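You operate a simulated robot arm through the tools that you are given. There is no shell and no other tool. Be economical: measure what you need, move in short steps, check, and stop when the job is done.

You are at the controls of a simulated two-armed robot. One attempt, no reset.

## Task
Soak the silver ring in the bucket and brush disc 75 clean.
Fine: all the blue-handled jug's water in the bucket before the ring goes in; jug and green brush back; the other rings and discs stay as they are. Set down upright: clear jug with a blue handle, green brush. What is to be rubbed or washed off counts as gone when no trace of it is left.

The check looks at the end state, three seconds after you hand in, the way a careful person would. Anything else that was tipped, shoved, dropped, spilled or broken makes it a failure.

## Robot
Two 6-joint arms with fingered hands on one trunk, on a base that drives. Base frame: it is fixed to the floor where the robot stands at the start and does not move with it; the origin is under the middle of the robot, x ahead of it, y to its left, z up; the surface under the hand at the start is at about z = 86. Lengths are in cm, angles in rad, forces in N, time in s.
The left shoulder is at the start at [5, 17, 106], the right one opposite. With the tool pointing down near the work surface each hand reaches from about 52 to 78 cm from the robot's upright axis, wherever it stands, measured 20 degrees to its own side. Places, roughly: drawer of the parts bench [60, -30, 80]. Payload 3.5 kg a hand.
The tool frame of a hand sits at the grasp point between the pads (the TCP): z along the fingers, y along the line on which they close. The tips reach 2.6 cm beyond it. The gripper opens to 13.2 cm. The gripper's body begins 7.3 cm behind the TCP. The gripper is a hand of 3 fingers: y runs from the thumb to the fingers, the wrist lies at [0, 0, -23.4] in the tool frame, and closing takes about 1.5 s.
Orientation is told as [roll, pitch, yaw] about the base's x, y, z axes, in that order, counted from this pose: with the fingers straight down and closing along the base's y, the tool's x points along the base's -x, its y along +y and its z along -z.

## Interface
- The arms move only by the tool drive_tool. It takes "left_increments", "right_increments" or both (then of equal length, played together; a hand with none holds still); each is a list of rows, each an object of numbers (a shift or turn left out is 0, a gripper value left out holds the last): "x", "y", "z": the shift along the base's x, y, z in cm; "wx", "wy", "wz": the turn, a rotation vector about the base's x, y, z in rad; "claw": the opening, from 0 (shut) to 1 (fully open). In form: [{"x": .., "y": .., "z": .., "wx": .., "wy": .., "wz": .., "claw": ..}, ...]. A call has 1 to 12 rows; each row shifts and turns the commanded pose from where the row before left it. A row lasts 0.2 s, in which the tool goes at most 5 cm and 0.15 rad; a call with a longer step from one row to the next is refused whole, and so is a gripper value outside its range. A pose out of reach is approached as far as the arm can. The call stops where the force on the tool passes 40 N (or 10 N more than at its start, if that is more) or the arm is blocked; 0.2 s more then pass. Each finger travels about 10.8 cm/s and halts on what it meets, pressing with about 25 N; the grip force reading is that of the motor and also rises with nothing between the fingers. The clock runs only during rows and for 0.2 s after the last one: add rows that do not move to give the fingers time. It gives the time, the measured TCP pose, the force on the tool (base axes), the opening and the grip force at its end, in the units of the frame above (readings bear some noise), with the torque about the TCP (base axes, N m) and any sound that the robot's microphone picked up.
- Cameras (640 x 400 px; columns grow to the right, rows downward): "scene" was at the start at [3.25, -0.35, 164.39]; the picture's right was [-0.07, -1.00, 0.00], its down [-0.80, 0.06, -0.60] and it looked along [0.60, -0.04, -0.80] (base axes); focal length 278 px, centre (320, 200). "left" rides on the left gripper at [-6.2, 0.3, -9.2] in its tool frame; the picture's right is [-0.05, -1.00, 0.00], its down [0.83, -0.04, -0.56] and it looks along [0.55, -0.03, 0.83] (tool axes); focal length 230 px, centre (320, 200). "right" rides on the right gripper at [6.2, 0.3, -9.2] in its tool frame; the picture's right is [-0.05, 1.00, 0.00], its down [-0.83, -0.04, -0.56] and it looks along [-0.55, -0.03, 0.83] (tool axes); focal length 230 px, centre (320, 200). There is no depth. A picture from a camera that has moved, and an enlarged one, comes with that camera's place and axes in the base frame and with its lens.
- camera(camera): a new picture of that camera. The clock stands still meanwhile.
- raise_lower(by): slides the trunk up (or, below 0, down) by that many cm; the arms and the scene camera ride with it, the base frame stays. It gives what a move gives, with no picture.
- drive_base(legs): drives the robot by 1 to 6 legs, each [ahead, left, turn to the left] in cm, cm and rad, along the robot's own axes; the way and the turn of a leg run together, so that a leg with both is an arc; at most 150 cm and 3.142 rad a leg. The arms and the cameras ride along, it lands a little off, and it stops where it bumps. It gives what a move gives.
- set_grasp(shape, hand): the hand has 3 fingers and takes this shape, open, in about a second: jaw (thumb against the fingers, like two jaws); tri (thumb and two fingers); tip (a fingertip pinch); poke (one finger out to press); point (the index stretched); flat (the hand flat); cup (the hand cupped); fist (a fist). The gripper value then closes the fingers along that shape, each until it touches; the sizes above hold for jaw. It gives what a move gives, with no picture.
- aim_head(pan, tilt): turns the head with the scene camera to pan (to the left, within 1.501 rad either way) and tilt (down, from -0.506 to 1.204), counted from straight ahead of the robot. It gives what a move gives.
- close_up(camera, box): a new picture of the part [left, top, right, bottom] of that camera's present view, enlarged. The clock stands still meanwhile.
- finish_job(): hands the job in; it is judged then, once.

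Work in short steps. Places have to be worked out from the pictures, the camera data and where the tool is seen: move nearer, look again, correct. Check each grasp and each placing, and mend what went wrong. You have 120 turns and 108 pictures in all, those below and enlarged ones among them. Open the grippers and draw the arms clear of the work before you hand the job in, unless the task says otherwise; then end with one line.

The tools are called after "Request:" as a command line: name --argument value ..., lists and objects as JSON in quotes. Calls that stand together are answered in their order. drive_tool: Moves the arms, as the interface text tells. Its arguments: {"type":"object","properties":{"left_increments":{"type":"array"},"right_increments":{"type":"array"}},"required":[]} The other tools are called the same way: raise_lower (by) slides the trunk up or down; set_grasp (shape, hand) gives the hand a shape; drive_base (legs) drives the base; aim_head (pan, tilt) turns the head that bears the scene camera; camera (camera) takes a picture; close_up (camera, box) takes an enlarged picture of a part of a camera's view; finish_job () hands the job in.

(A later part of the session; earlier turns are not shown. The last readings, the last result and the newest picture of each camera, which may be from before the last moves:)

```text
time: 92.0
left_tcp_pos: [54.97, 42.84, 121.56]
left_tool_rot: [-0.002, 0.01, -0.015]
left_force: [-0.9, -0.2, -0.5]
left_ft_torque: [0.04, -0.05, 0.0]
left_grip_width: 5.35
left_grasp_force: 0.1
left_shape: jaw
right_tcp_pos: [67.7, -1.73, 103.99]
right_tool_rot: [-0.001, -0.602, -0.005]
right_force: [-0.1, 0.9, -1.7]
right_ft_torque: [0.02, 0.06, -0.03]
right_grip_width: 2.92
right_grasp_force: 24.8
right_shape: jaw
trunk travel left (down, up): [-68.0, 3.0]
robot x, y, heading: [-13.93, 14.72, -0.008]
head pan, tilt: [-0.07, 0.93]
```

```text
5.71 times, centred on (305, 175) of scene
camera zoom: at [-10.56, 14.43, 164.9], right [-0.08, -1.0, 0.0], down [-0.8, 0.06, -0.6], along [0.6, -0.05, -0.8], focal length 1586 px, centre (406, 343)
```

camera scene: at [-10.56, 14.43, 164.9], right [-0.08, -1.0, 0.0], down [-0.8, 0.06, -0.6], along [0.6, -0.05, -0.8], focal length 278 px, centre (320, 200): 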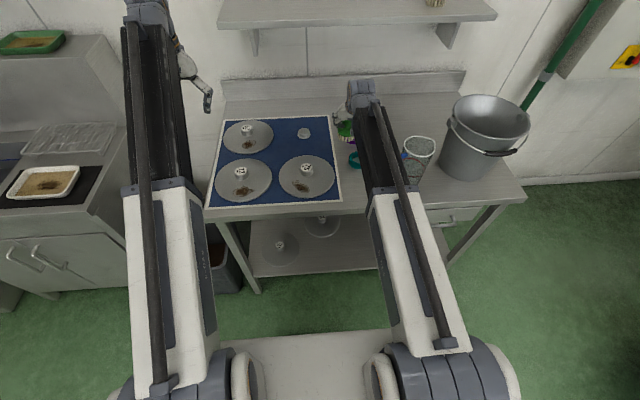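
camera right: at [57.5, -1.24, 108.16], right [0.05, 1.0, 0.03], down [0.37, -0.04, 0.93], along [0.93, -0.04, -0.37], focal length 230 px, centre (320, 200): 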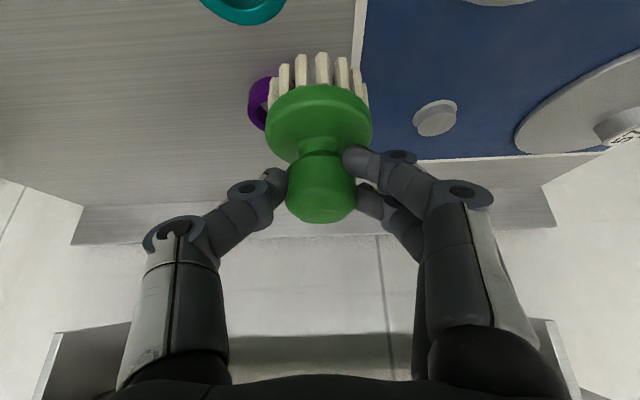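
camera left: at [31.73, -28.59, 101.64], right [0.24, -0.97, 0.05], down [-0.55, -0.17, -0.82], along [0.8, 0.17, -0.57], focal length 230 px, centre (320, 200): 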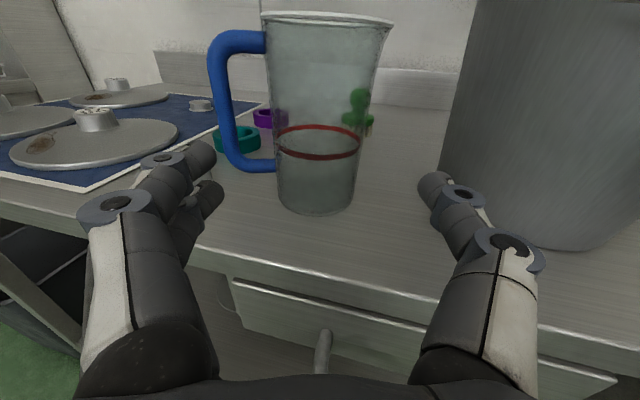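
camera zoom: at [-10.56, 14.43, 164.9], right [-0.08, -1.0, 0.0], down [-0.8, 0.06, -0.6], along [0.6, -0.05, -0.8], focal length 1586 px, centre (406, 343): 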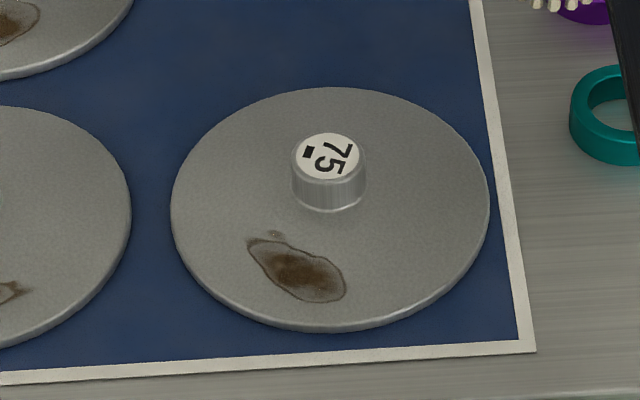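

Stain spans (51.5,13.5)–(57,19), knob centre ≈(60.2,13.7) r≈2.4, disc r≈10.5. Move the brush above the stain's centre and look.

Request:
drive_tool --right_increments '[{"x": -2.3, "y": 3}, {"x": -2.3, "y": 3}, {"x": -2.3, "y": 3}, {"x": -2.3, "y": 3}, {"x": -2.5, "y": 3}, {"x": -2.3, "y": 2.7}, {}]'

Request:
camera --camera "right"

Request:
close_up --camera "scene" --box '[220, 110, 360, 220]'

```text
time: 93.6
left_tcp_pos: [54.84, 42.8, 121.59]
left_tool_rot: [-0.003, 0.011, -0.014]
left_force: [0.0, 0.5, -0.1]
left_ft_torque: [-0.03, -0.01, -0.01]
left_grip_width: 5.33
left_grasp_force: 0.0
left_shape: jaw
right_tcp_pos: [53.73, 16.46, 104.05]
right_tool_rot: [-0.001, -0.602, -0.008]
right_force: [0.0, -0.2, -1.4]
right_ft_torque: [0.02, 0.04, 0.0]
right_grip_width: 2.89
right_grasp_force: 25.0
right_shape: jaw
trunk travel left (down, up): [-68.0, 3.0]
robot x, y, heading: [-13.9, 14.53, -0.009]
head pan, tilt: [-0.07, 0.93]
```

```text
48 pictures are left
camera right: at [43.38, 16.71, 108.16], right [0.05, 1.0, 0.03], down [0.37, -0.05, 0.93], along [0.93, -0.04, -0.37], focal length 230 px, centre (320, 200)
```

right: 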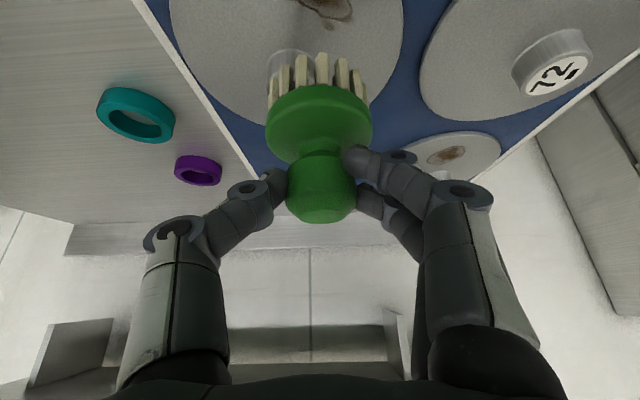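

```text
3.64 times, centred on (290, 165) of scene
camera zoom: at [-10.51, 14.32, 164.89], right [-0.08, -1.0, 0.0], down [-0.8, 0.06, -0.6], along [0.6, -0.05, -0.8], focal length 1009 px, centre (429, 327)
```

zoom: 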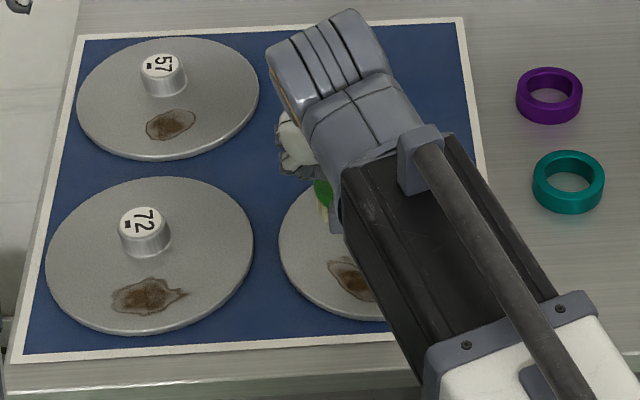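

Brush centre is ≈1 cm ahead of the TCP. Centre over the stain and descend toward the plate.

Request:
drive_tool --right_increments '[{"x": -0.4, "y": -0.2, "z": -3}, {"z": -3}, {"z": -1}, {"z": -0.5}, {}]'

Request:
camera --camera "right"

Request:
camera --camera "left"

```text
time: 94.8
left_tcp_pos: [54.84, 42.79, 121.68]
left_tool_rot: [-0.002, 0.009, -0.015]
left_force: [0.0, -0.1, 0.8]
left_ft_torque: [-0.02, -0.02, 0.0]
left_grip_width: 5.35
left_grasp_force: 0.0
left_shape: jaw
right_tcp_pos: [53.12, 15.89, 96.66]
right_tool_rot: [-0.002, -0.604, -0.005]
right_force: [-7.6, 2.7, 9.7]
right_ft_torque: [-0.07, -0.17, 0.0]
right_grip_width: 3.11
right_grasp_force: 25.0
right_shape: jaw
trunk travel left (down, up): [-68.0, 3.0]
robot x, y, heading: [-14.01, 14.87, -0.003]
head pan, tilt: [-0.07, 0.93]
```

```text
46 pictures are left
camera right: at [42.81, 16.31, 100.76], right [0.05, 1.0, 0.03], down [0.37, -0.04, 0.93], along [0.93, -0.04, -0.37], focal length 230 px, centre (320, 200)
```

right: 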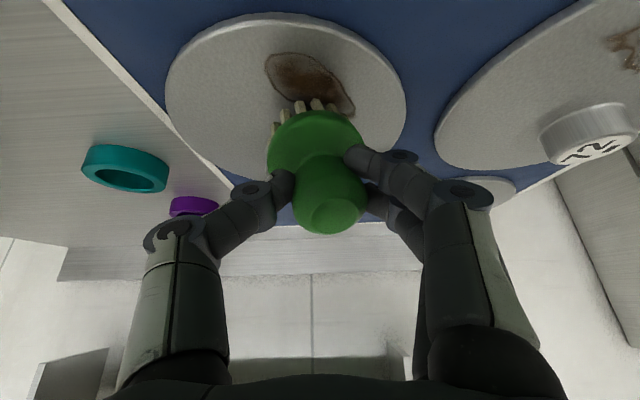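

```text
45 pictures are left
camera left: at [61.05, 43.1, 130.8], right [0.04, -1.0, 0.0], down [-0.83, -0.03, 0.56], along [-0.56, -0.02, -0.83], focal length 230 px, centre (320, 200)
```

left: 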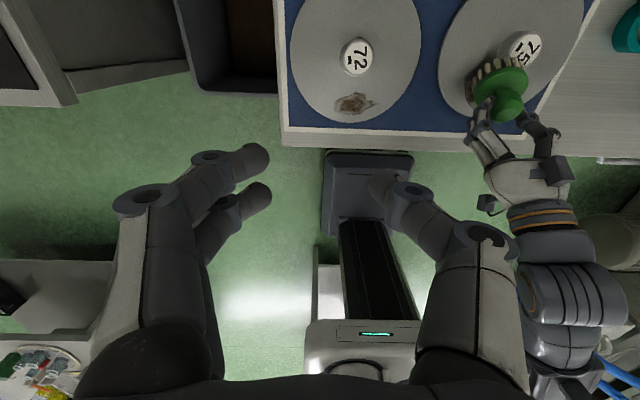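

The brush met the disc's knob (it sits further ahead of the TCP than judged) and tipped a bit in the fingers. Lift off and inspect.

Request:
drive_tool --right_increments '[{"z": 0.7, "x": -0.7}, {"z": 2, "x": -1}, {"z": 3}, {}]'

Request:
camera --camera "right"

Request:
close_up --camera "left" --box '[420, 0, 620, 160]'

```text
time: 95.8
left_tcp_pos: [55.0, 42.76, 121.46]
left_tool_rot: [-0.002, 0.011, -0.016]
left_force: [-0.4, 0.3, 0.3]
left_ft_torque: [0.01, -0.02, 0.02]
left_grip_width: 5.34
left_grasp_force: 0.0
left_shape: jaw
right_tcp_pos: [51.62, 15.92, 102.13]
right_tool_rot: [-0.003, -0.602, -0.007]
right_force: [0.3, 0.3, -1.8]
right_ft_torque: [-0.02, 0.01, 0.0]
right_grip_width: 2.95
right_grasp_force: 25.3
right_shape: jaw
trunk travel left (down, up): [-68.0, 3.0]
robot x, y, heading: [-13.72, 14.55, -0.017]
head pan, tilt: [-0.07, 0.93]
```

```text
44 pictures are left
camera right: at [41.34, 16.31, 106.22], right [0.05, 1.0, 0.03], down [0.37, -0.05, 0.93], along [0.93, -0.04, -0.37], focal length 230 px, centre (320, 200)
```

right: 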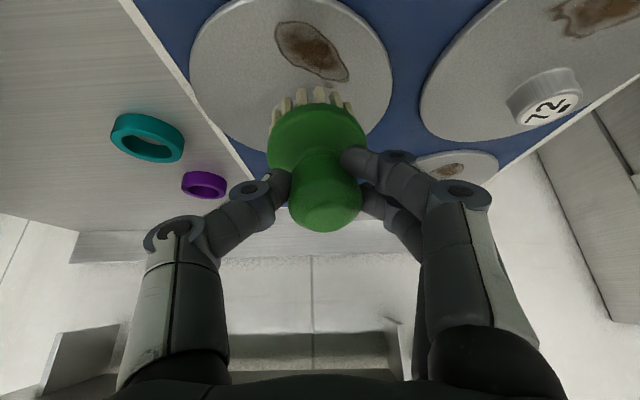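

```text
2.50 times, centred on (520, 80) of left
camera zoom: at [61.26, 43.06, 130.68], right [0.04, -1.0, 0.0], down [-0.83, -0.03, 0.56], along [-0.56, -0.02, -0.83], focal length 575 px, centre (-180, 500)
```

zoom: 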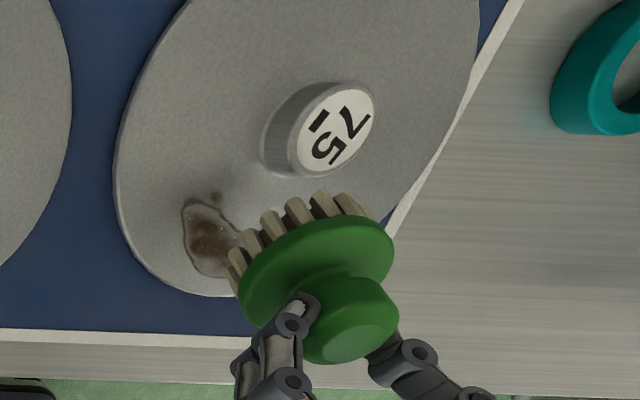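

The brush leaned ~0.4 rad forward in the fingers. I compensate by turning the hand upright by 0.4 rad, slightly higher, and check with the left and right cameras.

Request:
drive_tool --right_increments '[{"z": 2, "wy": 0.1}, {"z": 1, "wy": 0.1}, {"wy": 0.1}, {"wy": 0.1}, {}]'

Request:
camera --camera "right"

Request:
close_up --camera "left" --box '[420, 0, 620, 160]'

```text
time: 97.0
left_tcp_pos: [54.99, 42.64, 121.51]
left_tool_rot: [-0.001, 0.011, -0.013]
left_force: [-0.7, 0.0, 0.1]
left_ft_torque: [-0.01, -0.01, -0.03]
left_grip_width: 5.32
left_grasp_force: 0.0
left_shape: jaw
right_tcp_pos: [51.57, 15.9, 105.25]
right_tool_rot: [-0.003, -0.2, -0.005]
right_force: [-0.7, 0.0, -1.8]
right_ft_torque: [0.0, 0.04, -0.03]
right_grip_width: 2.95
right_grasp_force: 25.2
right_shape: jaw
trunk travel left (down, up): [-68.0, 3.0]
robot x, y, heading: [-13.79, 14.58, -0.005]
head pan, tilt: [-0.07, 0.93]
```

```text
42 pictures are left
camera right: at [43.71, 16.3, 113.0], right [0.06, 1.0, 0.01], down [0.7, -0.05, 0.71], along [0.71, -0.04, -0.7], focal length 230 px, centre (320, 200)
```

right: 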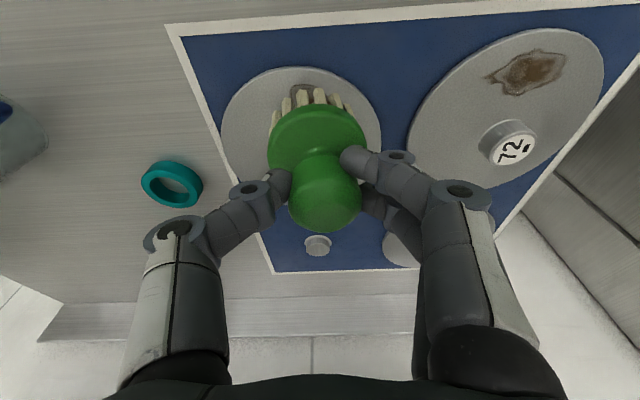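

```text
2.50 times, centred on (520, 80) of left
camera zoom: at [61.24, 43.07, 130.7], right [0.04, -1.0, 0.0], down [-0.83, -0.03, 0.56], along [-0.56, -0.02, -0.83], focal length 575 px, centre (-180, 500)
```

zoom: 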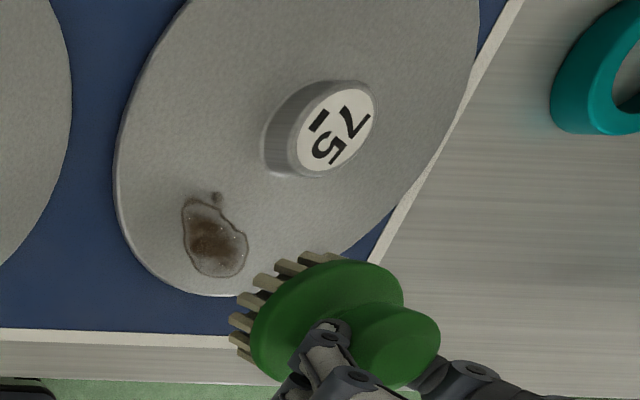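

Brush now hangs nearly vertical, axis ≈1.1 cm ahead of the TCP, tips ≈9 cm below. Stain centre ≈(53.6,15.7), knob front x≈57.6. Descend at brush centre ≈(53,15.7).

Request:
drive_tool --right_increments '[{"x": 0.3, "y": -0.2, "z": -3}, {"z": -3}, {"z": -0.8}, {}]'

Request:
close_up --camera "left" --box '[420, 0, 620, 160]'

```text
time: 98.0
left_tcp_pos: [54.97, 42.75, 121.4]
left_tool_rot: [-0.001, 0.008, -0.016]
left_force: [0.2, 0.2, 0.1]
left_ft_torque: [0.01, 0.01, 0.01]
left_grip_width: 5.33
left_grasp_force: 0.1
left_shape: jaw
right_tcp_pos: [52.03, 15.54, 98.36]
right_tool_rot: [-0.003, -0.203, -0.006]
right_force: [0.4, -0.2, -1.4]
right_ft_torque: [0.02, -0.01, -0.01]
right_grip_width: 2.97
right_grasp_force: 25.3
right_shape: jaw
trunk travel left (down, up): [-68.0, 3.0]
robot x, y, heading: [-14.13, 14.68, -0.008]
head pan, tilt: [-0.07, 0.93]
```

```text
2.50 times, centred on (520, 80) of left
camera zoom: at [61.25, 43.06, 130.69], right [0.04, -1.0, 0.0], down [-0.83, -0.03, 0.56], along [-0.56, -0.02, -0.83], focal length 575 px, centre (-180, 500)
```

zoom: 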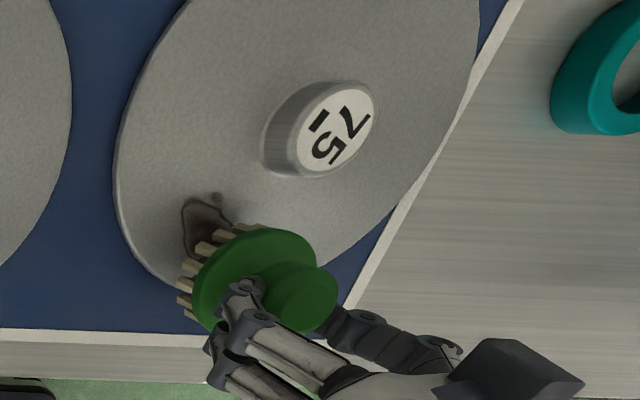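

Tips look ~1.5 cm short of the stain's centre in x. Shift and descend in small steps to touch.

Request:
drive_tool --right_increments '[{"x": 1.0, "y": 0.6}, {"z": -0.4}, {"z": -0.3}, {}]'

Request:
drive_tool --right_increments '[{"z": -0.3}, {}]'

```text
time: 99.0
left_tcp_pos: [54.99, 42.76, 121.36]
left_tool_rot: [-0.002, 0.009, -0.013]
left_force: [-0.5, 0.5, -0.3]
left_ft_torque: [0.0, -0.03, 0.01]
left_grip_width: 5.32
left_grasp_force: 0.1
left_shape: jaw
right_tcp_pos: [53.0, 16.11, 97.66]
right_tool_rot: [-0.002, -0.202, -0.005]
right_force: [0.1, -0.6, -1.3]
right_ft_torque: [-0.02, 0.01, -0.02]
right_grip_width: 2.94
right_grasp_force: 24.7
right_shape: jaw
trunk travel left (down, up): [-68.0, 3.0]
robot x, y, heading: [-13.83, 14.58, -0.008]
head pan, tilt: [-0.07, 0.93]
```

```text
time: 99.6
left_tcp_pos: [54.92, 42.76, 121.51]
left_tool_rot: [-0.002, 0.01, -0.016]
left_force: [-0.8, 0.1, -0.9]
left_ft_torque: [-0.05, -0.02, 0.01]
left_grip_width: 5.35
left_grasp_force: 0.2
left_shape: jaw
right_tcp_pos: [53.0, 16.17, 97.46]
right_tool_rot: [-0.002, -0.202, -0.004]
right_force: [0.0, 0.3, -0.8]
right_ft_torque: [-0.01, -0.01, -0.03]
right_grip_width: 2.95
right_grasp_force: 24.7
right_shape: jaw
trunk travel left (down, up): [-68.0, 3.0]
robot x, y, heading: [-13.79, 14.46, -0.012]
head pan, tilt: [-0.07, 0.93]
```

Request:
drive_tool --right_increments '[{"z": -0.3}, {"z": -0.2}, {}]'

Request:
drive_tool --right_increments '[{"z": -0.3}, {}]'

Request:
close_up --camera "left" --box '[420, 0, 620, 160]'

```text
time: 100.4
left_tcp_pos: [54.97, 42.67, 121.51]
left_tool_rot: [0.0, 0.008, -0.014]
left_force: [0.1, 0.3, -0.1]
left_ft_torque: [0.01, 0.0, 0.02]
left_grip_width: 5.32
left_grasp_force: 0.0
left_shape: jaw
right_tcp_pos: [53.01, 16.09, 96.86]
right_tool_rot: [-0.004, -0.203, -0.005]
right_force: [0.6, -0.2, -1.7]
right_ft_torque: [-0.01, 0.02, -0.01]
right_grip_width: 2.96
right_grasp_force: 25.3
right_shape: jaw
trunk travel left (down, up): [-68.0, 3.0]
robot x, y, heading: [-13.33, 14.78, -0.004]
head pan, tilt: [-0.07, 0.93]
```

```text
time: 101.0
left_tcp_pos: [54.95, 42.8, 121.58]
left_tool_rot: [-0.002, 0.008, -0.016]
left_force: [-0.9, 0.4, -0.3]
left_ft_torque: [-0.02, 0.02, 0.0]
left_grip_width: 5.3
left_grasp_force: 0.0
left_shape: jaw
right_tcp_pos: [53.13, 16.21, 96.63]
right_tool_rot: [-0.004, -0.202, -0.005]
right_force: [-1.1, -0.4, 0.7]
right_ft_torque: [0.03, 0.0, 0.01]
right_grip_width: 2.97
right_grasp_force: 24.9
right_shape: jaw
trunk travel left (down, up): [-68.0, 3.0]
robot x, y, heading: [-13.36, 14.88, -0.006]
head pan, tilt: [-0.07, 0.93]
```

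```text
2.50 times, centred on (520, 80) of left
camera zoom: at [61.23, 43.07, 130.7], right [0.04, -1.0, 0.0], down [-0.83, -0.03, 0.56], along [-0.56, -0.02, -0.83], focal length 575 px, centre (-180, 500)
```

zoom: 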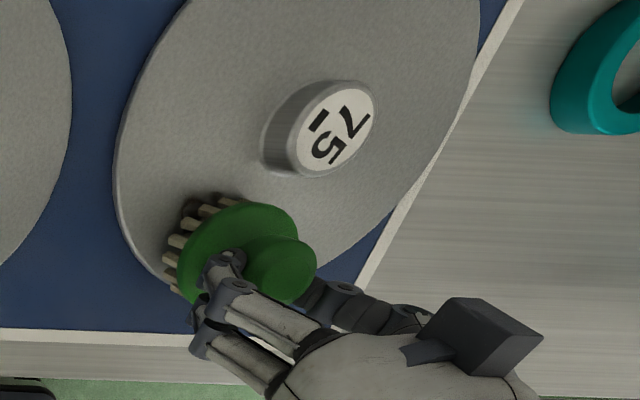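

Contact is starting (~2 N) right over the stain. Press a touch more and stroke along y.

Request:
drive_tool --right_increments '[{"z": -0.25}, {"y": 0.8}, {"y": 0.8}, {"y": -0.8}, {"y": -0.8}, {"y": -0.8}, {"y": -0.8}, {"y": 0.8}, {"y": 0.8}, {}]'

Request:
close_up --camera "left" --box '[420, 0, 620, 160]'

```text
time: 103.2
left_tcp_pos: [54.92, 42.87, 121.49]
left_tool_rot: [-0.003, 0.008, -0.016]
left_force: [-0.3, -0.7, -0.9]
left_ft_torque: [0.02, 0.01, 0.02]
left_grip_width: 5.31
left_grasp_force: 0.1
left_shape: jaw
right_tcp_pos: [53.02, 16.06, 96.32]
right_tool_rot: [-0.004, -0.203, -0.005]
right_force: [-0.8, -0.7, 0.8]
right_ft_torque: [-0.03, -0.13, -0.03]
right_grip_width: 2.94
right_grasp_force: 24.9
right_shape: jaw
trunk travel left (down, up): [-68.0, 3.0]
robot x, y, heading: [-14.07, 14.75, -0.007]
head pan, tilt: [-0.07, 0.93]
```

```text
2.50 times, centred on (520, 80) of left
camera zoom: at [61.23, 43.05, 130.7], right [0.04, -1.0, 0.0], down [-0.83, -0.03, 0.56], along [-0.56, -0.02, -0.83], focal length 575 px, centre (-180, 500)
```

zoom: 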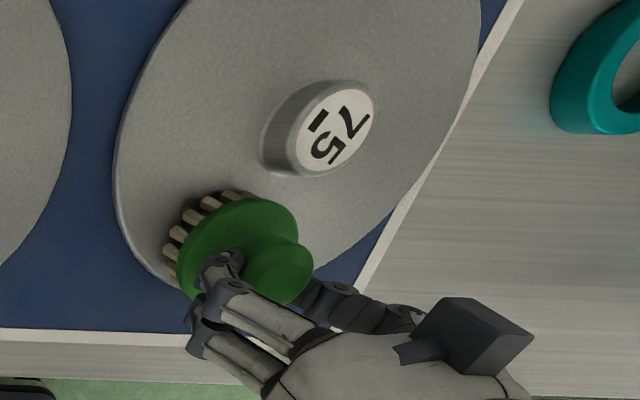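

Disc has not moved. A few more strokes, also offset in x, then lift away to inspect.

Request:
drive_tool --right_increments '[{"x": 0.6, "y": 0.6}, {"y": 0.8}, {"y": 0.8}, {"y": -0.8}, {"y": -0.8}, {"x": -0.8, "y": -0.8}, {"x": -0.4, "y": -0.8}, {"y": -0.8}, {"y": 0.8}, {"y": 0.8}, {"y": 0.8}, {}]'

Request:
drive_tool --right_increments '[{"z": 1}, {"z": 2, "x": -1}, {"z": 2, "x": -2}, {"x": -2}, {}]'

Request:
close_up --camera "left" --box '[420, 0, 620, 160]'

Request:
camera --camera "right"

```text
time: 105.8
left_tcp_pos: [54.91, 42.82, 121.49]
left_tool_rot: [0.0, 0.008, -0.016]
left_force: [-0.2, -0.3, -0.2]
left_ft_torque: [-0.02, 0.03, 0.03]
left_grip_width: 5.32
left_grasp_force: 0.1
left_shape: jaw
right_tcp_pos: [52.43, 16.63, 96.43]
right_tool_rot: [-0.003, -0.203, -0.005]
right_force: [-0.6, -0.7, -0.7]
right_ft_torque: [-0.06, -0.04, -0.03]
right_grip_width: 2.91
right_grasp_force: 25.3
right_shape: jaw
trunk travel left (down, up): [-68.0, 3.0]
robot x, y, heading: [-13.79, 14.42, -0.007]
head pan, tilt: [-0.07, 0.93]
```

```text
time: 107.0
left_tcp_pos: [54.95, 42.78, 121.54]
left_tool_rot: [-0.002, 0.01, -0.016]
left_force: [0.3, -0.2, -0.2]
left_ft_torque: [0.01, -0.02, 0.01]
left_grip_width: 5.35
left_grasp_force: 0.1
left_shape: jaw
right_tcp_pos: [47.67, 16.7, 101.25]
right_tool_rot: [-0.004, -0.202, -0.005]
right_force: [-0.3, 0.5, -1.3]
right_ft_torque: [0.01, 0.03, 0.01]
right_grip_width: 2.93
right_grasp_force: 25.4
right_shape: jaw
trunk travel left (down, up): [-68.0, 3.0]
robot x, y, heading: [-13.77, 14.54, -0.013]
head pan, tilt: [-0.07, 0.93]
```

```text
2.50 times, centred on (520, 80) of left
camera zoom: at [61.26, 43.07, 130.68], right [0.04, -1.0, 0.0], down [-0.83, -0.03, 0.56], along [-0.56, -0.02, -0.83], focal length 575 px, centre (-180, 500)
```

zoom: 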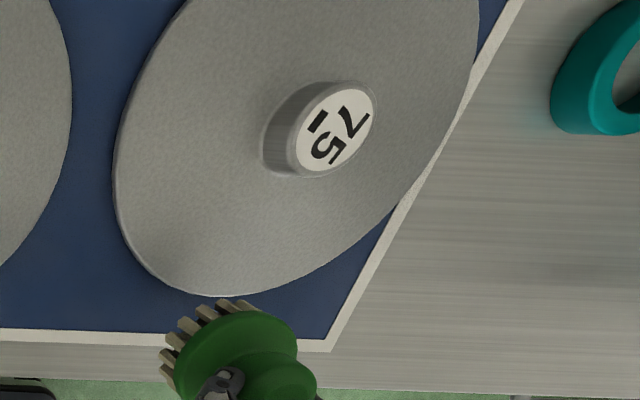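

```text
36 pictures are left
camera right: at [39.79, 17.11, 109.02], right [0.06, 1.0, 0.01], down [0.7, -0.04, 0.71], along [0.71, -0.04, -0.7], focal length 230 px, centre (320, 200)
```

right: 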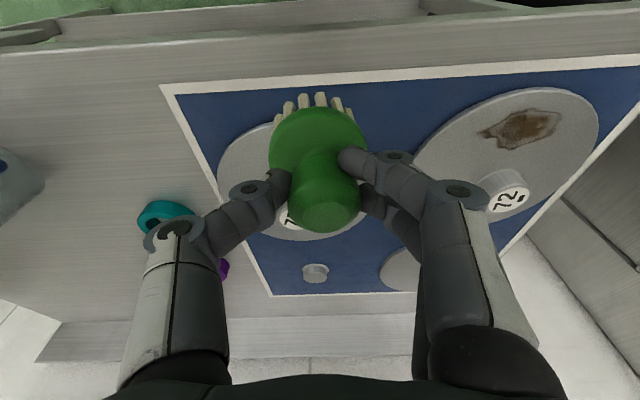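

The stain is gone. Check at higher zoom for traces.

Request:
close_up --camera "left" --box '[450, 50, 530, 120]'

```text
5.71 times, centred on (490, 85) of left
camera zoom: at [61.26, 43.07, 130.68], right [0.04, -1.0, 0.0], down [-0.83, -0.03, 0.56], along [-0.56, -0.02, -0.83], focal length 1315 px, centre (-651, 857)
```

zoom: 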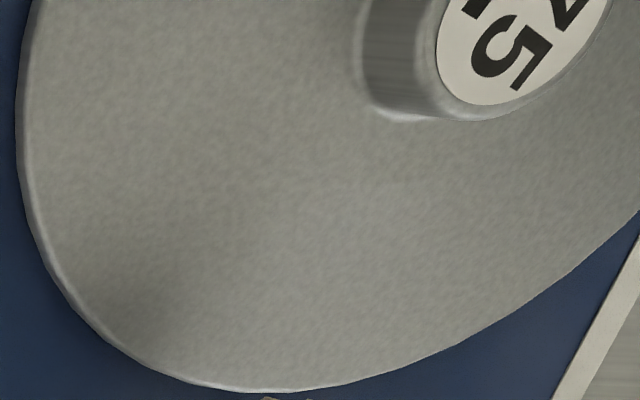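

Clean. Now return the brush: lift, retract the left hand a little, and drive toward the brush's home.

Request:
drive_tool --right_increments '[{"z": 2}, {"z": 2}, {"z": 1}, {}]' --left_increments '[{"x": -3}, {"x": -3}, {"x": -3}, {}]'

Request:
drive_base --legs '[[15, -23, 0]]'

Request:
camera --camera "right"

Request:
camera --camera "scene"

```text
time: 108.0
left_tcp_pos: [45.93, 42.81, 121.68]
left_tool_rot: [-0.002, 0.011, -0.017]
left_force: [-0.6, 0.1, -0.6]
left_ft_torque: [0.0, -0.02, 0.01]
left_grip_width: 5.34
left_grasp_force: 0.0
left_shape: jaw
right_tcp_pos: [47.57, 16.63, 106.48]
right_tool_rot: [-0.004, -0.203, -0.008]
right_force: [0.4, 0.2, -0.6]
right_ft_torque: [0.01, 0.01, 0.02]
right_grip_width: 2.92
right_grasp_force: 25.2
right_shape: jaw
trunk travel left (down, up): [-68.0, 3.0]
robot x, y, heading: [-13.79, 15.07, -0.008]
head pan, tilt: [-0.07, 0.93]
```

```text
time: 109.9
left_tcp_pos: [60.84, 19.36, 121.76]
left_tool_rot: [0.002, 0.011, -0.02]
left_force: [-0.5, -1.1, 0.1]
left_ft_torque: [0.03, 0.01, 0.0]
left_grip_width: 5.34
left_grasp_force: 0.1
left_shape: jaw
right_tcp_pos: [62.26, -6.98, 106.32]
right_tool_rot: [-0.004, -0.204, -0.013]
right_force: [0.4, -0.1, -2.5]
right_ft_torque: [0.05, 0.0, 0.04]
right_grip_width: 2.9
right_grasp_force: 24.4
right_shape: jaw
trunk travel left (down, up): [-68.0, 3.0]
robot x, y, heading: [0.79, -8.59, -0.012]
head pan, tilt: [-0.07, 0.93]
```

```text
34 pictures are left
camera right: at [54.4, -6.47, 114.11], right [0.06, 1.0, 0.01], down [0.7, -0.05, 0.71], along [0.71, -0.04, -0.7], focal length 230 px, centre (320, 200)
```

right: 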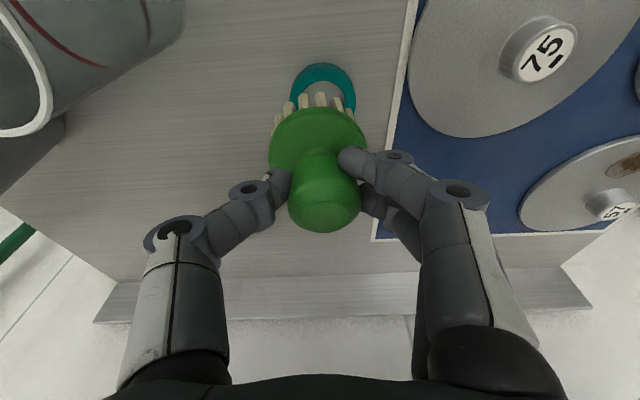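

```text
33 pictures are left
camera scene: at [4.19, -8.84, 164.89], right [-0.08, -1.0, 0.0], down [-0.8, 0.07, -0.6], along [0.59, -0.05, -0.8], focal length 278 px, centre (320, 200)
```

scene: 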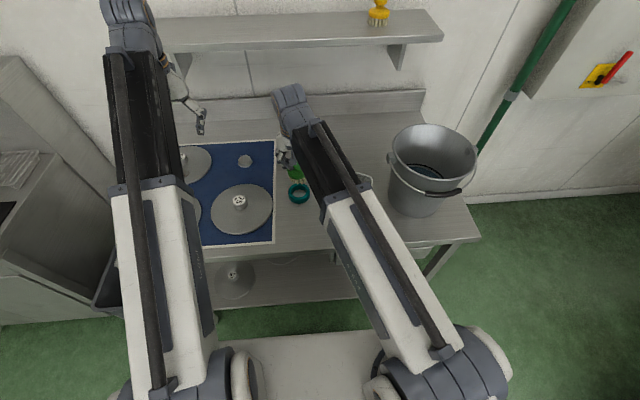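

Shelf front is at x≈90+, so clearance is ample. Move the brush over its home at z≈100.

Request:
drive_tool --right_increments '[{"x": 2, "y": -4}, {"x": 3, "y": -4}, {"x": 3, "y": -4}, {"x": 3, "y": -3.5}, {"x": 3, "y": -2.8}, {"x": 2, "z": -2}, {"z": -3}, {}]'

Request:
camera --camera "right"

Request:
camera --camera "left"

```text
time: 111.7
left_tcp_pos: [60.8, 19.46, 121.8]
left_tool_rot: [-0.001, 0.009, -0.02]
left_force: [0.3, 0.5, 0.1]
left_ft_torque: [0.01, 0.0, -0.01]
left_grip_width: 5.31
left_grasp_force: 0.0
left_shape: jaw
right_tcp_pos: [78.39, -25.0, 101.13]
right_tool_rot: [-0.003, -0.202, -0.012]
right_force: [0.1, 0.6, -0.8]
right_ft_torque: [0.0, 0.03, -0.02]
right_grip_width: 2.91
right_grasp_force: 24.0
right_shape: jaw
trunk travel left (down, up): [-68.0, 3.0]
robot x, y, heading: [1.03, -7.95, -0.016]
head pan, tilt: [-0.07, 0.93]
```

```text
32 pictures are left
camera right: at [70.55, -24.64, 108.92], right [0.06, 1.0, 0.01], down [0.7, -0.05, 0.71], along [0.71, -0.04, -0.7], focal length 230 px, centre (320, 200)
```

right: 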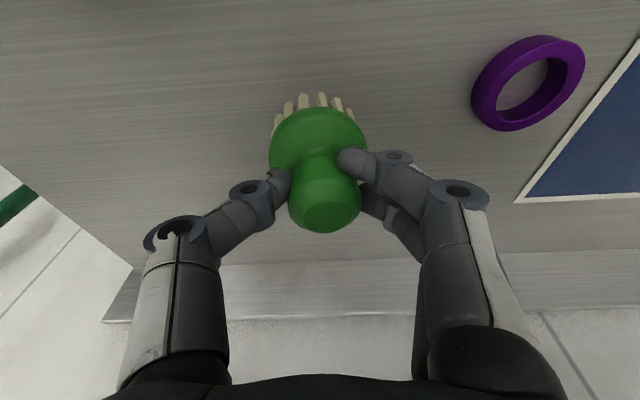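

```text
31 pictures are left
camera left: at [67.1, 19.63, 130.91], right [0.03, -1.0, 0.0], down [-0.83, -0.02, 0.56], along [-0.56, -0.02, -0.83], focal length 230 px, centre (320, 200)
```

left: 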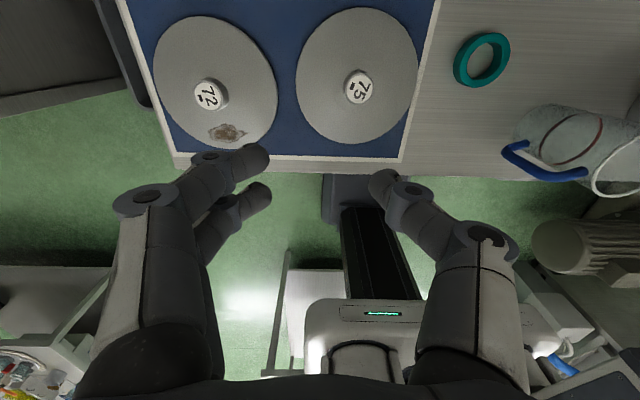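

Brush hangs nearly vertical; its centre reads (78.6,-25.2) vs original (78.8,-25.3). Lower toward contact.

Request:
drive_tool --right_increments '[{"x": 0.2, "y": -0.1, "z": -2.5}, {"z": -2.2}, {"z": -0.5}, {}]'

Request:
drive_tool --right_increments '[{"z": -0.3}, {"z": -0.2}, {}]'

Request:
camera --camera "right"

```text
time: 112.7
left_tcp_pos: [60.77, 19.44, 121.62]
left_tool_rot: [-0.001, 0.008, -0.02]
left_force: [-0.4, 0.4, -0.5]
left_ft_torque: [0.01, -0.05, 0.01]
left_grip_width: 5.3
left_grasp_force: 0.2
left_shape: jaw
right_tcp_pos: [78.41, -25.23, 96.25]
right_tool_rot: [-0.004, -0.201, -0.013]
right_force: [-0.4, 0.1, -1.0]
right_ft_torque: [0.03, 0.0, 0.02]
right_grip_width: 2.92
right_grasp_force: 24.5
right_shape: jaw
trunk travel left (down, up): [-68.0, 3.0]
robot x, y, heading: [0.82, -8.36, -0.014]
head pan, tilt: [-0.07, 0.93]
```

```text
time: 113.5
left_tcp_pos: [60.88, 19.49, 121.7]
left_tool_rot: [-0.003, 0.009, -0.02]
left_force: [-1.0, -0.9, -0.7]
left_ft_torque: [-0.03, -0.01, -0.02]
left_grip_width: 5.32
left_grasp_force: 0.0
left_shape: jaw
right_tcp_pos: [78.41, -25.25, 95.69]
right_tool_rot: [-0.003, -0.202, -0.012]
right_force: [0.6, 0.6, -2.5]
right_ft_torque: [0.02, 0.02, 0.0]
right_grip_width: 2.93
right_grasp_force: 24.6
right_shape: jaw
trunk travel left (down, up): [-68.0, 3.0]
robot x, y, heading: [1.02, -8.31, -0.016]
head pan, tilt: [-0.07, 0.93]
```

```text
30 pictures are left
camera right: at [70.58, -24.82, 103.4], right [0.06, 1.0, 0.01], down [0.7, -0.05, 0.71], along [0.71, -0.04, -0.7], focal length 230 px, centre (320, 200)
```

right: 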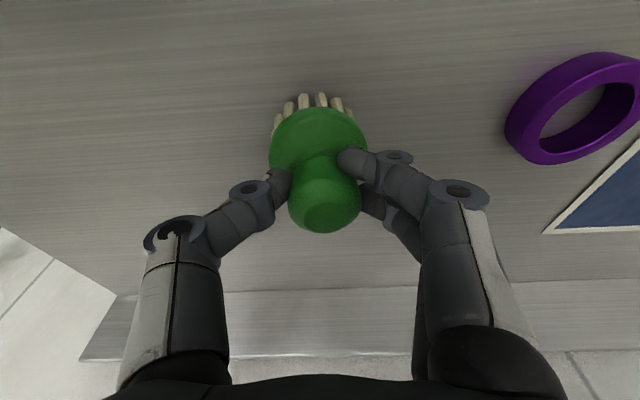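

Close to the table but no contact yet; keep stepping down.

Request:
drive_tool --right_increments '[{"z": -0.3}, {"z": -0.2}, {}]'

Request:
drive_tool --right_increments '[{"z": -0.2}, {"z": -0.2}, {}]'

Request:
camera --camera "right"

```text
time: 114.3
left_tcp_pos: [60.82, 19.33, 121.66]
left_tool_rot: [-0.002, 0.008, -0.021]
left_force: [0.4, 0.4, -0.5]
left_ft_torque: [0.01, 0.01, -0.01]
left_grip_width: 5.33
left_grasp_force: 0.1
left_shape: jaw
right_tcp_pos: [78.54, -25.35, 95.26]
right_tool_rot: [-0.005, -0.203, -0.013]
right_force: [-0.2, -0.1, -1.6]
right_ft_torque: [0.01, 0.03, -0.05]
right_grip_width: 2.92
right_grasp_force: 24.9
right_shape: jaw
trunk travel left (down, up): [-68.0, 3.0]
robot x, y, heading: [1.01, -7.98, -0.011]
head pan, tilt: [-0.07, 0.93]
```

```text
time: 115.1
left_tcp_pos: [60.8, 19.46, 121.71]
left_tool_rot: [-0.001, 0.009, -0.022]
left_force: [0.0, -1.1, -0.8]
left_ft_torque: [-0.02, -0.03, 0.0]
left_grip_width: 5.33
left_grasp_force: 0.0
left_shape: jaw
right_tcp_pos: [78.44, -25.3, 94.64]
right_tool_rot: [-0.003, -0.203, -0.012]
right_force: [0.4, 0.4, -1.3]
right_ft_torque: [0.02, 0.03, 0.02]
right_grip_width: 2.92
right_grasp_force: 25.1
right_shape: jaw
trunk travel left (down, up): [-68.0, 3.0]
robot x, y, heading: [0.85, -8.73, -0.014]
head pan, tilt: [-0.07, 0.93]
```

```text
29 pictures are left
camera right: at [70.56, -24.82, 102.47], right [0.06, 1.0, 0.01], down [0.7, -0.05, 0.71], along [0.71, -0.04, -0.7], focal length 230 px, centre (320, 200)
```

right: 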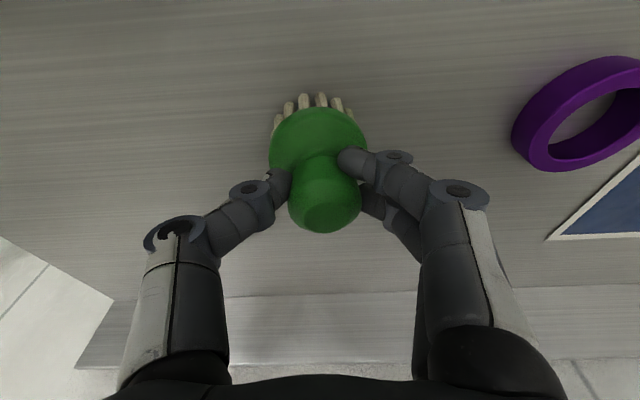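

Request:
drive_tool --right_increments '[{"z": -0.25}, {}]'

Request:
drive_tool --right_increments '[{"z": -0.25}, {}]'

Request:
drive_tool --right_increments '[{"z": -0.2}, {}]'

```text
time: 115.7
left_tcp_pos: [60.88, 19.45, 121.72]
left_tool_rot: [-0.001, 0.009, -0.02]
left_force: [0.3, -0.4, -0.1]
left_ft_torque: [0.0, 0.01, -0.01]
left_grip_width: 5.35
left_grasp_force: 0.1
left_shape: jaw
right_tcp_pos: [78.53, -25.29, 94.51]
right_tool_rot: [-0.004, -0.203, -0.012]
right_force: [0.5, -0.3, -1.8]
right_ft_torque: [0.0, 0.03, 0.02]
right_grip_width: 2.96
right_grasp_force: 24.8
right_shape: jaw
trunk travel left (down, up): [-68.0, 3.0]
robot x, y, heading: [1.17, -8.72, -0.015]
head pan, tilt: [-0.07, 0.93]
```

```text
time: 116.3
left_tcp_pos: [60.78, 19.44, 121.84]
left_tool_rot: [0.0, 0.007, -0.022]
left_force: [0.3, 0.0, -0.2]
left_ft_torque: [-0.01, -0.01, -0.01]
left_grip_width: 5.3
left_grasp_force: 0.1
left_shape: jaw
right_tcp_pos: [78.52, -25.36, 94.27]
right_tool_rot: [-0.004, -0.203, -0.013]
right_force: [-0.4, -0.7, 2.8]
right_ft_torque: [0.1, 0.01, 0.02]
right_grip_width: 2.96
right_grasp_force: 25.0
right_shape: jaw
trunk travel left (down, up): [-68.0, 3.0]
robot x, y, heading: [0.91, -8.52, -0.016]
head pan, tilt: [-0.07, 0.93]
```

```text
time: 116.9
left_tcp_pos: [60.73, 19.4, 121.9]
left_tool_rot: [-0.001, 0.007, -0.02]
left_force: [-0.2, -0.5, 0.2]
left_ft_torque: [-0.02, -0.02, 0.01]
left_grip_width: 5.32
left_grasp_force: 0.1
left_shape: jaw
right_tcp_pos: [78.37, -25.47, 94.28]
right_tool_rot: [-0.004, -0.205, -0.011]
right_force: [1.1, -3.1, 12.9]
right_ft_torque: [0.16, -0.07, -0.03]
right_grip_width: 2.92
right_grasp_force: 24.9
right_shape: jaw
trunk travel left (down, up): [-68.0, 3.0]
robot x, y, heading: [0.98, -8.38, -0.012]
head pan, tilt: [-0.07, 0.93]
```

Firm flat contact at z 94.28. Ease slightly and open the hand.

Request:
drive_tool --right_increments '[{"z": 0.15}, {"claw": 0.25}, {"claw": 0.32}, {"claw": 0.4}, {"claw": 0.5}, {}, {}]'

Request:
camera --camera "right"

```text
time: 118.5
left_tcp_pos: [60.8, 19.53, 121.73]
left_tool_rot: [-0.001, 0.008, -0.021]
left_force: [0.1, 0.0, 0.3]
left_ft_torque: [0.01, 0.02, 0.0]
left_grip_width: 5.32
left_grasp_force: 0.0
left_shape: jaw
right_tcp_pos: [78.41, -25.29, 94.28]
right_tool_rot: [-0.005, -0.203, -0.012]
right_force: [-0.4, -0.7, -0.6]
right_ft_torque: [0.02, 0.0, 0.0]
right_grip_width: 6.52
right_grasp_force: 0.1
right_shape: jaw
trunk travel left (down, up): [-68.0, 3.0]
robot x, y, heading: [1.23, -8.43, -0.013]
head pan, tilt: [-0.07, 0.93]
```

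```text
28 pictures are left
camera right: at [70.56, -24.8, 101.94], right [0.06, 1.0, 0.01], down [0.7, -0.05, 0.71], along [0.71, -0.04, -0.7], focal length 230 px, centre (320, 200)
```

right: 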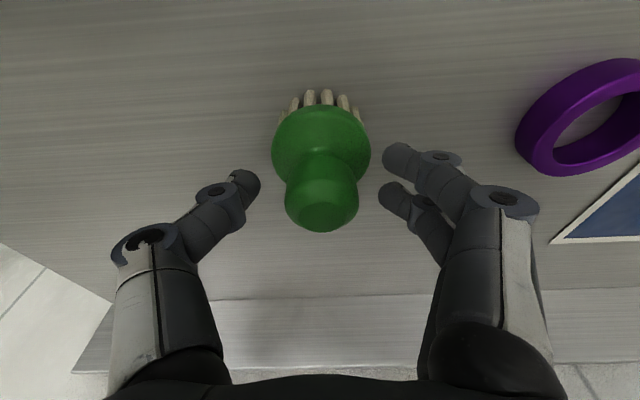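

Brush stands free. Withdraw up along the hand axis, then back the robot off for a final look.

Request:
drive_tool --right_increments '[{"x": -0.4, "z": 2}, {"x": -0.6, "z": 3}, {"x": -0.8, "z": 4}, {"x": -1, "z": 5}, {"x": -1, "z": 5}, {"x": -1, "z": 3}, {}]'

Request:
drive_base --legs '[[-38, 0, 0]]'

Request:
camera --camera "scene"

```text
refused: row 4 steps farther than a row can; nothing moved
```

```text
time: 120.9
left_tcp_pos: [22.51, 20.75, 121.85]
left_tool_rot: [-0.002, 0.009, -0.001]
left_force: [0.7, -0.2, 0.3]
left_ft_torque: [-0.02, 0.01, 0.02]
left_grip_width: 5.34
left_grasp_force: 0.1
left_shape: jaw
right_tcp_pos: [41.2, -23.53, 94.02]
right_tool_rot: [-0.003, -0.203, 0.009]
right_force: [-0.7, 0.4, -0.1]
right_ft_torque: [0.0, 0.02, 0.01]
right_grip_width: 6.55
right_grasp_force: 0.1
right_shape: jaw
trunk travel left (down, up): [-68.0, 3.0]
robot x, y, heading: [-36.74, -8.43, 0.006]
head pan, tilt: [-0.07, 0.93]
```

```text
27 pictures are left
camera scene: at [-33.56, -8.55, 164.9], right [-0.06, -1.0, 0.0], down [-0.8, 0.05, -0.6], along [0.6, -0.04, -0.8], focal length 278 px, centre (320, 200)
```

scene: 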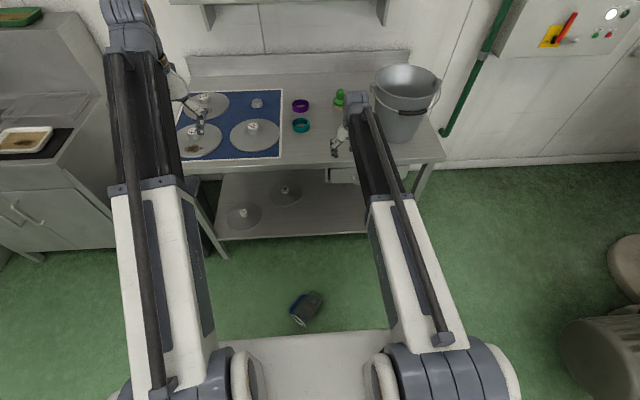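

My withdrawal was refused (step too long) but I'd queued the base drive with it, so the low hand dragged the jug off the table. That was my mistake. I look at the damage to mend it.

Request:
close_up --camera "scene" --box '[260, 270, 350, 345]'

Request:
close_up --camera "scene" --box '[270, 70, 450, 190]'

```text
5.33 times, centred on (305, 308) of scene
camera zoom: at [-33.56, -8.55, 164.9], right [-0.06, -1.0, 0.0], down [-0.8, 0.05, -0.6], along [0.6, -0.04, -0.8], focal length 1480 px, centre (400, -373)
```

zoom: 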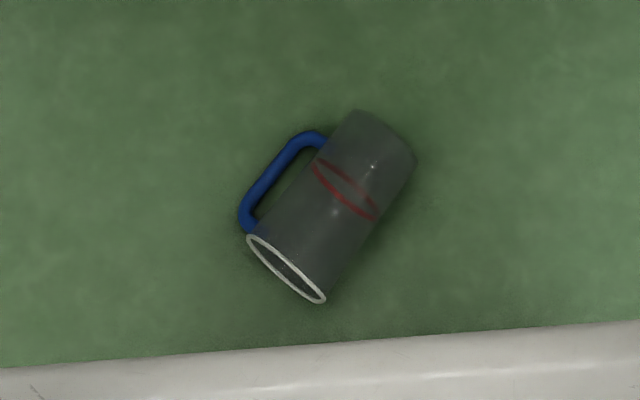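

```text
3.33 times, centred on (360, 130) of scene
camera zoom: at [-33.56, -8.55, 164.9], right [-0.06, -1.0, 0.0], down [-0.8, 0.05, -0.6], along [0.6, -0.04, -0.8], focal length 925 px, centre (187, 433)
```

zoom: 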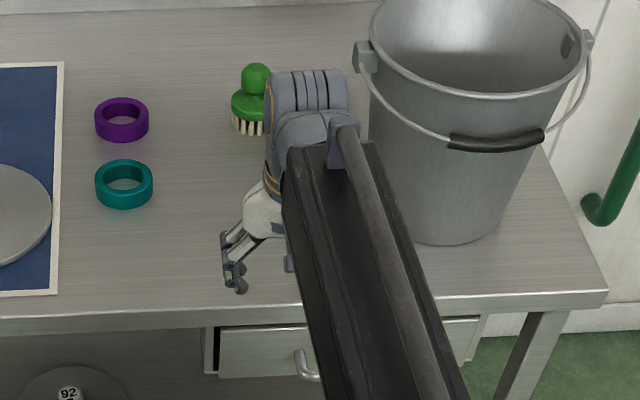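

The jug looks whole, lying empty on the floor; brush and everything else still stands. I'll retrieve it: first raise the right hand well clear of the table.

Request:
drive_tool --right_increments '[{"z": 4}, {"z": 4}, {"z": 4}, {"z": 4}, {"z": 4}, {}]'

```text
time: 122.3
left_tcp_pos: [22.6, 20.82, 121.8]
left_tool_rot: [-0.002, 0.012, 0.001]
left_force: [0.3, -0.1, 0.5]
left_ft_torque: [0.01, 0.01, 0.02]
left_grip_width: 5.32
left_grasp_force: 0.1
left_shape: jaw
right_tcp_pos: [40.49, -23.53, 114.21]
right_tool_rot: [-0.004, -0.203, 0.009]
right_force: [0.7, -0.3, -0.8]
right_ft_torque: [-0.02, 0.01, 0.02]
right_grip_width: 6.53
right_grasp_force: 0.1
right_shape: jaw
right hand out of reach, approached as far as the arm can: row 5
trunk travel left (down, up): [-68.0, 3.0]
robot x, y, heading: [-36.9, -8.79, 0.007]
head pan, tilt: [-0.07, 0.93]
```

Hand is clear. Back the base off so the jug is within right-hand reach.

Request:
drive_base --legs '[[-16, 0, 0], [0, 12, 0]]'

Request:
close_up --camera "scene" --box '[240, 150, 440, 310]'

```text
time: 123.4
left_tcp_pos: [16.29, 20.24, 121.66]
left_tool_rot: [-0.001, 0.012, -0.006]
left_force: [1.3, -0.1, -1.0]
left_ft_torque: [-0.01, 0.01, -0.03]
left_grip_width: 5.32
left_grasp_force: 0.0
left_shape: jaw
right_tcp_pos: [33.83, -24.06, 114.24]
right_tool_rot: [-0.003, -0.205, 0.002]
right_force: [-0.4, 0.6, 0.0]
right_ft_torque: [-0.01, 0.03, 0.02]
right_grip_width: 6.56
right_grasp_force: 0.1
right_shape: jaw
trunk travel left (down, up): [-68.0, 3.0]
robot x, y, heading: [-43.54, -8.56, 0.001]
head pan, tilt: [-0.07, 0.93]
stopped in leg 1: the robot was blocked; the commanded pose is now the measured one
```

```text
2.50 times, centred on (340, 230) of scene
camera zoom: at [-39.89, -8.65, 164.88], right [-0.07, -1.0, 0.0], down [-0.8, 0.06, -0.6], along [0.59, -0.04, -0.8], focal length 694 px, centre (270, 125)
```

zoom: 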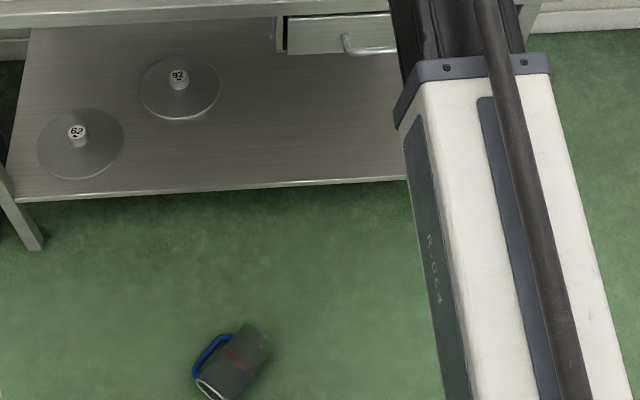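

The base is blocked behind, so I'll approach the jug from the right side instead. First drive off the obstacle, retract and level the right hand.

Request:
drive_base --legs '[[6, 0, 0]]'

Request:
drive_tool --right_increments '[{"x": -3, "wy": 0.1}, {"x": -3, "wy": 0.1}, {"x": -3}, {"x": -3}, {"x": -3, "claw": 0.85}, {}]'

```text
time: 124.4
left_tcp_pos: [21.98, 20.32, 121.82]
left_tool_rot: [-0.001, 0.011, -0.006]
left_force: [0.3, -0.2, 0.0]
left_ft_torque: [0.04, 0.01, 0.01]
left_grip_width: 5.34
left_grasp_force: 0.1
left_shape: jaw
right_tcp_pos: [39.62, -24.05, 114.22]
right_tool_rot: [-0.004, -0.204, 0.005]
right_force: [0.7, 0.4, -0.4]
right_ft_torque: [0.04, 0.03, 0.01]
right_grip_width: 6.54
right_grasp_force: 0.0
right_shape: jaw
trunk travel left (down, up): [-68.0, 3.0]
robot x, y, heading: [-37.57, -8.24, 0.005]
head pan, tilt: [-0.07, 0.93]
```

```text
time: 125.8
left_tcp_pos: [21.67, 20.29, 121.77]
left_tool_rot: [-0.002, 0.008, -0.005]
left_force: [-0.7, 0.3, 0.3]
left_ft_torque: [0.01, 0.0, 0.0]
left_grip_width: 5.34
left_grasp_force: 0.1
left_shape: jaw
right_tcp_pos: [24.5, -23.88, 114.32]
right_tool_rot: [-0.003, -0.005, 0.004]
right_force: [1.2, 0.0, 0.7]
right_ft_torque: [-0.01, 0.01, -0.02]
right_grip_width: 11.21
right_grasp_force: 0.1
right_shape: jaw
trunk travel left (down, up): [-68.0, 3.0]
robot x, y, heading: [-37.63, -8.53, 0.003]
head pan, tilt: [-0.07, 0.93]
```

Now drive right, forward a bit, and turn left 80° to face the jug from its right side.

Request:
drive_base --legs '[[0, -54, 0], [12.5, 0, 0], [0, 0, 1.396], [2.1, -11.8, 0]]'

Request:
camera --camera "scene"

```text
time: 134.0
left_tcp_pos: [-31.1, 1.92, 121.8]
left_tool_rot: [0.0, 0.009, 1.399]
left_force: [1.3, 0.4, -0.5]
left_ft_torque: [-0.02, 0.07, 0.01]
left_grip_width: 5.34
left_grasp_force: 0.0
left_shape: jaw
right_tcp_pos: [12.86, -2.77, 114.37]
right_tool_rot: [-0.002, -0.005, 1.406]
right_force: [0.7, -0.1, -0.3]
right_ft_torque: [0.02, 0.02, 0.04]
right_grip_width: 11.2
right_grasp_force: 0.0
right_shape: jaw
trunk travel left (down, up): [-68.0, 3.0]
robot x, y, heading: [-13.19, -61.24, 1.401]
head pan, tilt: [-0.07, 0.93]
```

```text
23 pictures are left
camera scene: at [-11.74, -57.98, 164.89], right [0.97, -0.23, 0.0], down [-0.19, -0.78, -0.6], along [0.14, 0.58, -0.8], focal length 278 px, centre (320, 200)
```

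scene: 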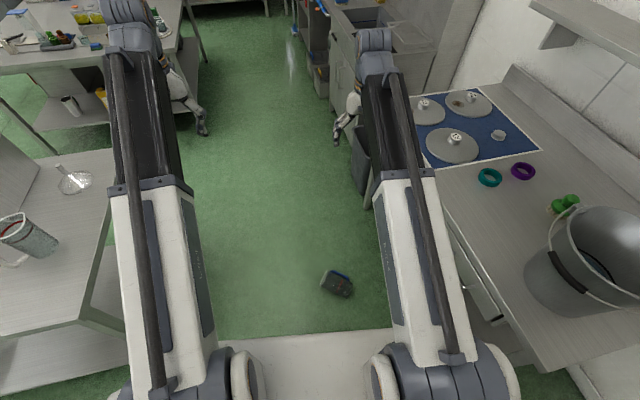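

Other benches stand behind, undisturbed. The jug is ahead at ≈(11.4,-4). Lower the trunk 60 cm and look with the right camera.

Request:
raise_lower --by -60

Request:
camera --camera "right"

```text
refused: -60 is not a number from -40 to 40
```

```text
22 pictures are left
camera right: at [11.53, -8.73, 123.47], right [-0.98, 0.21, 0.0], down [0.18, 0.81, 0.56], along [0.12, 0.55, -0.83], focal length 230 px, centre (320, 200)
```

right: 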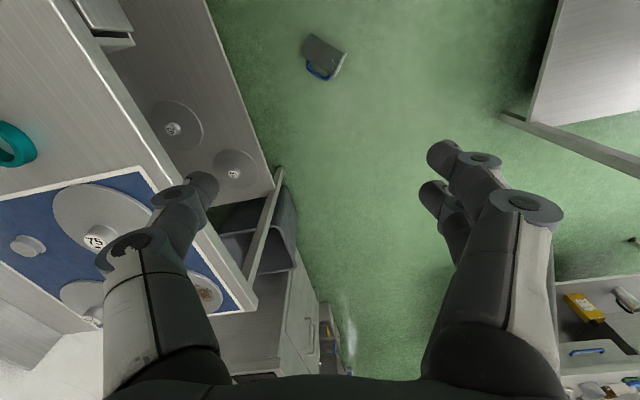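

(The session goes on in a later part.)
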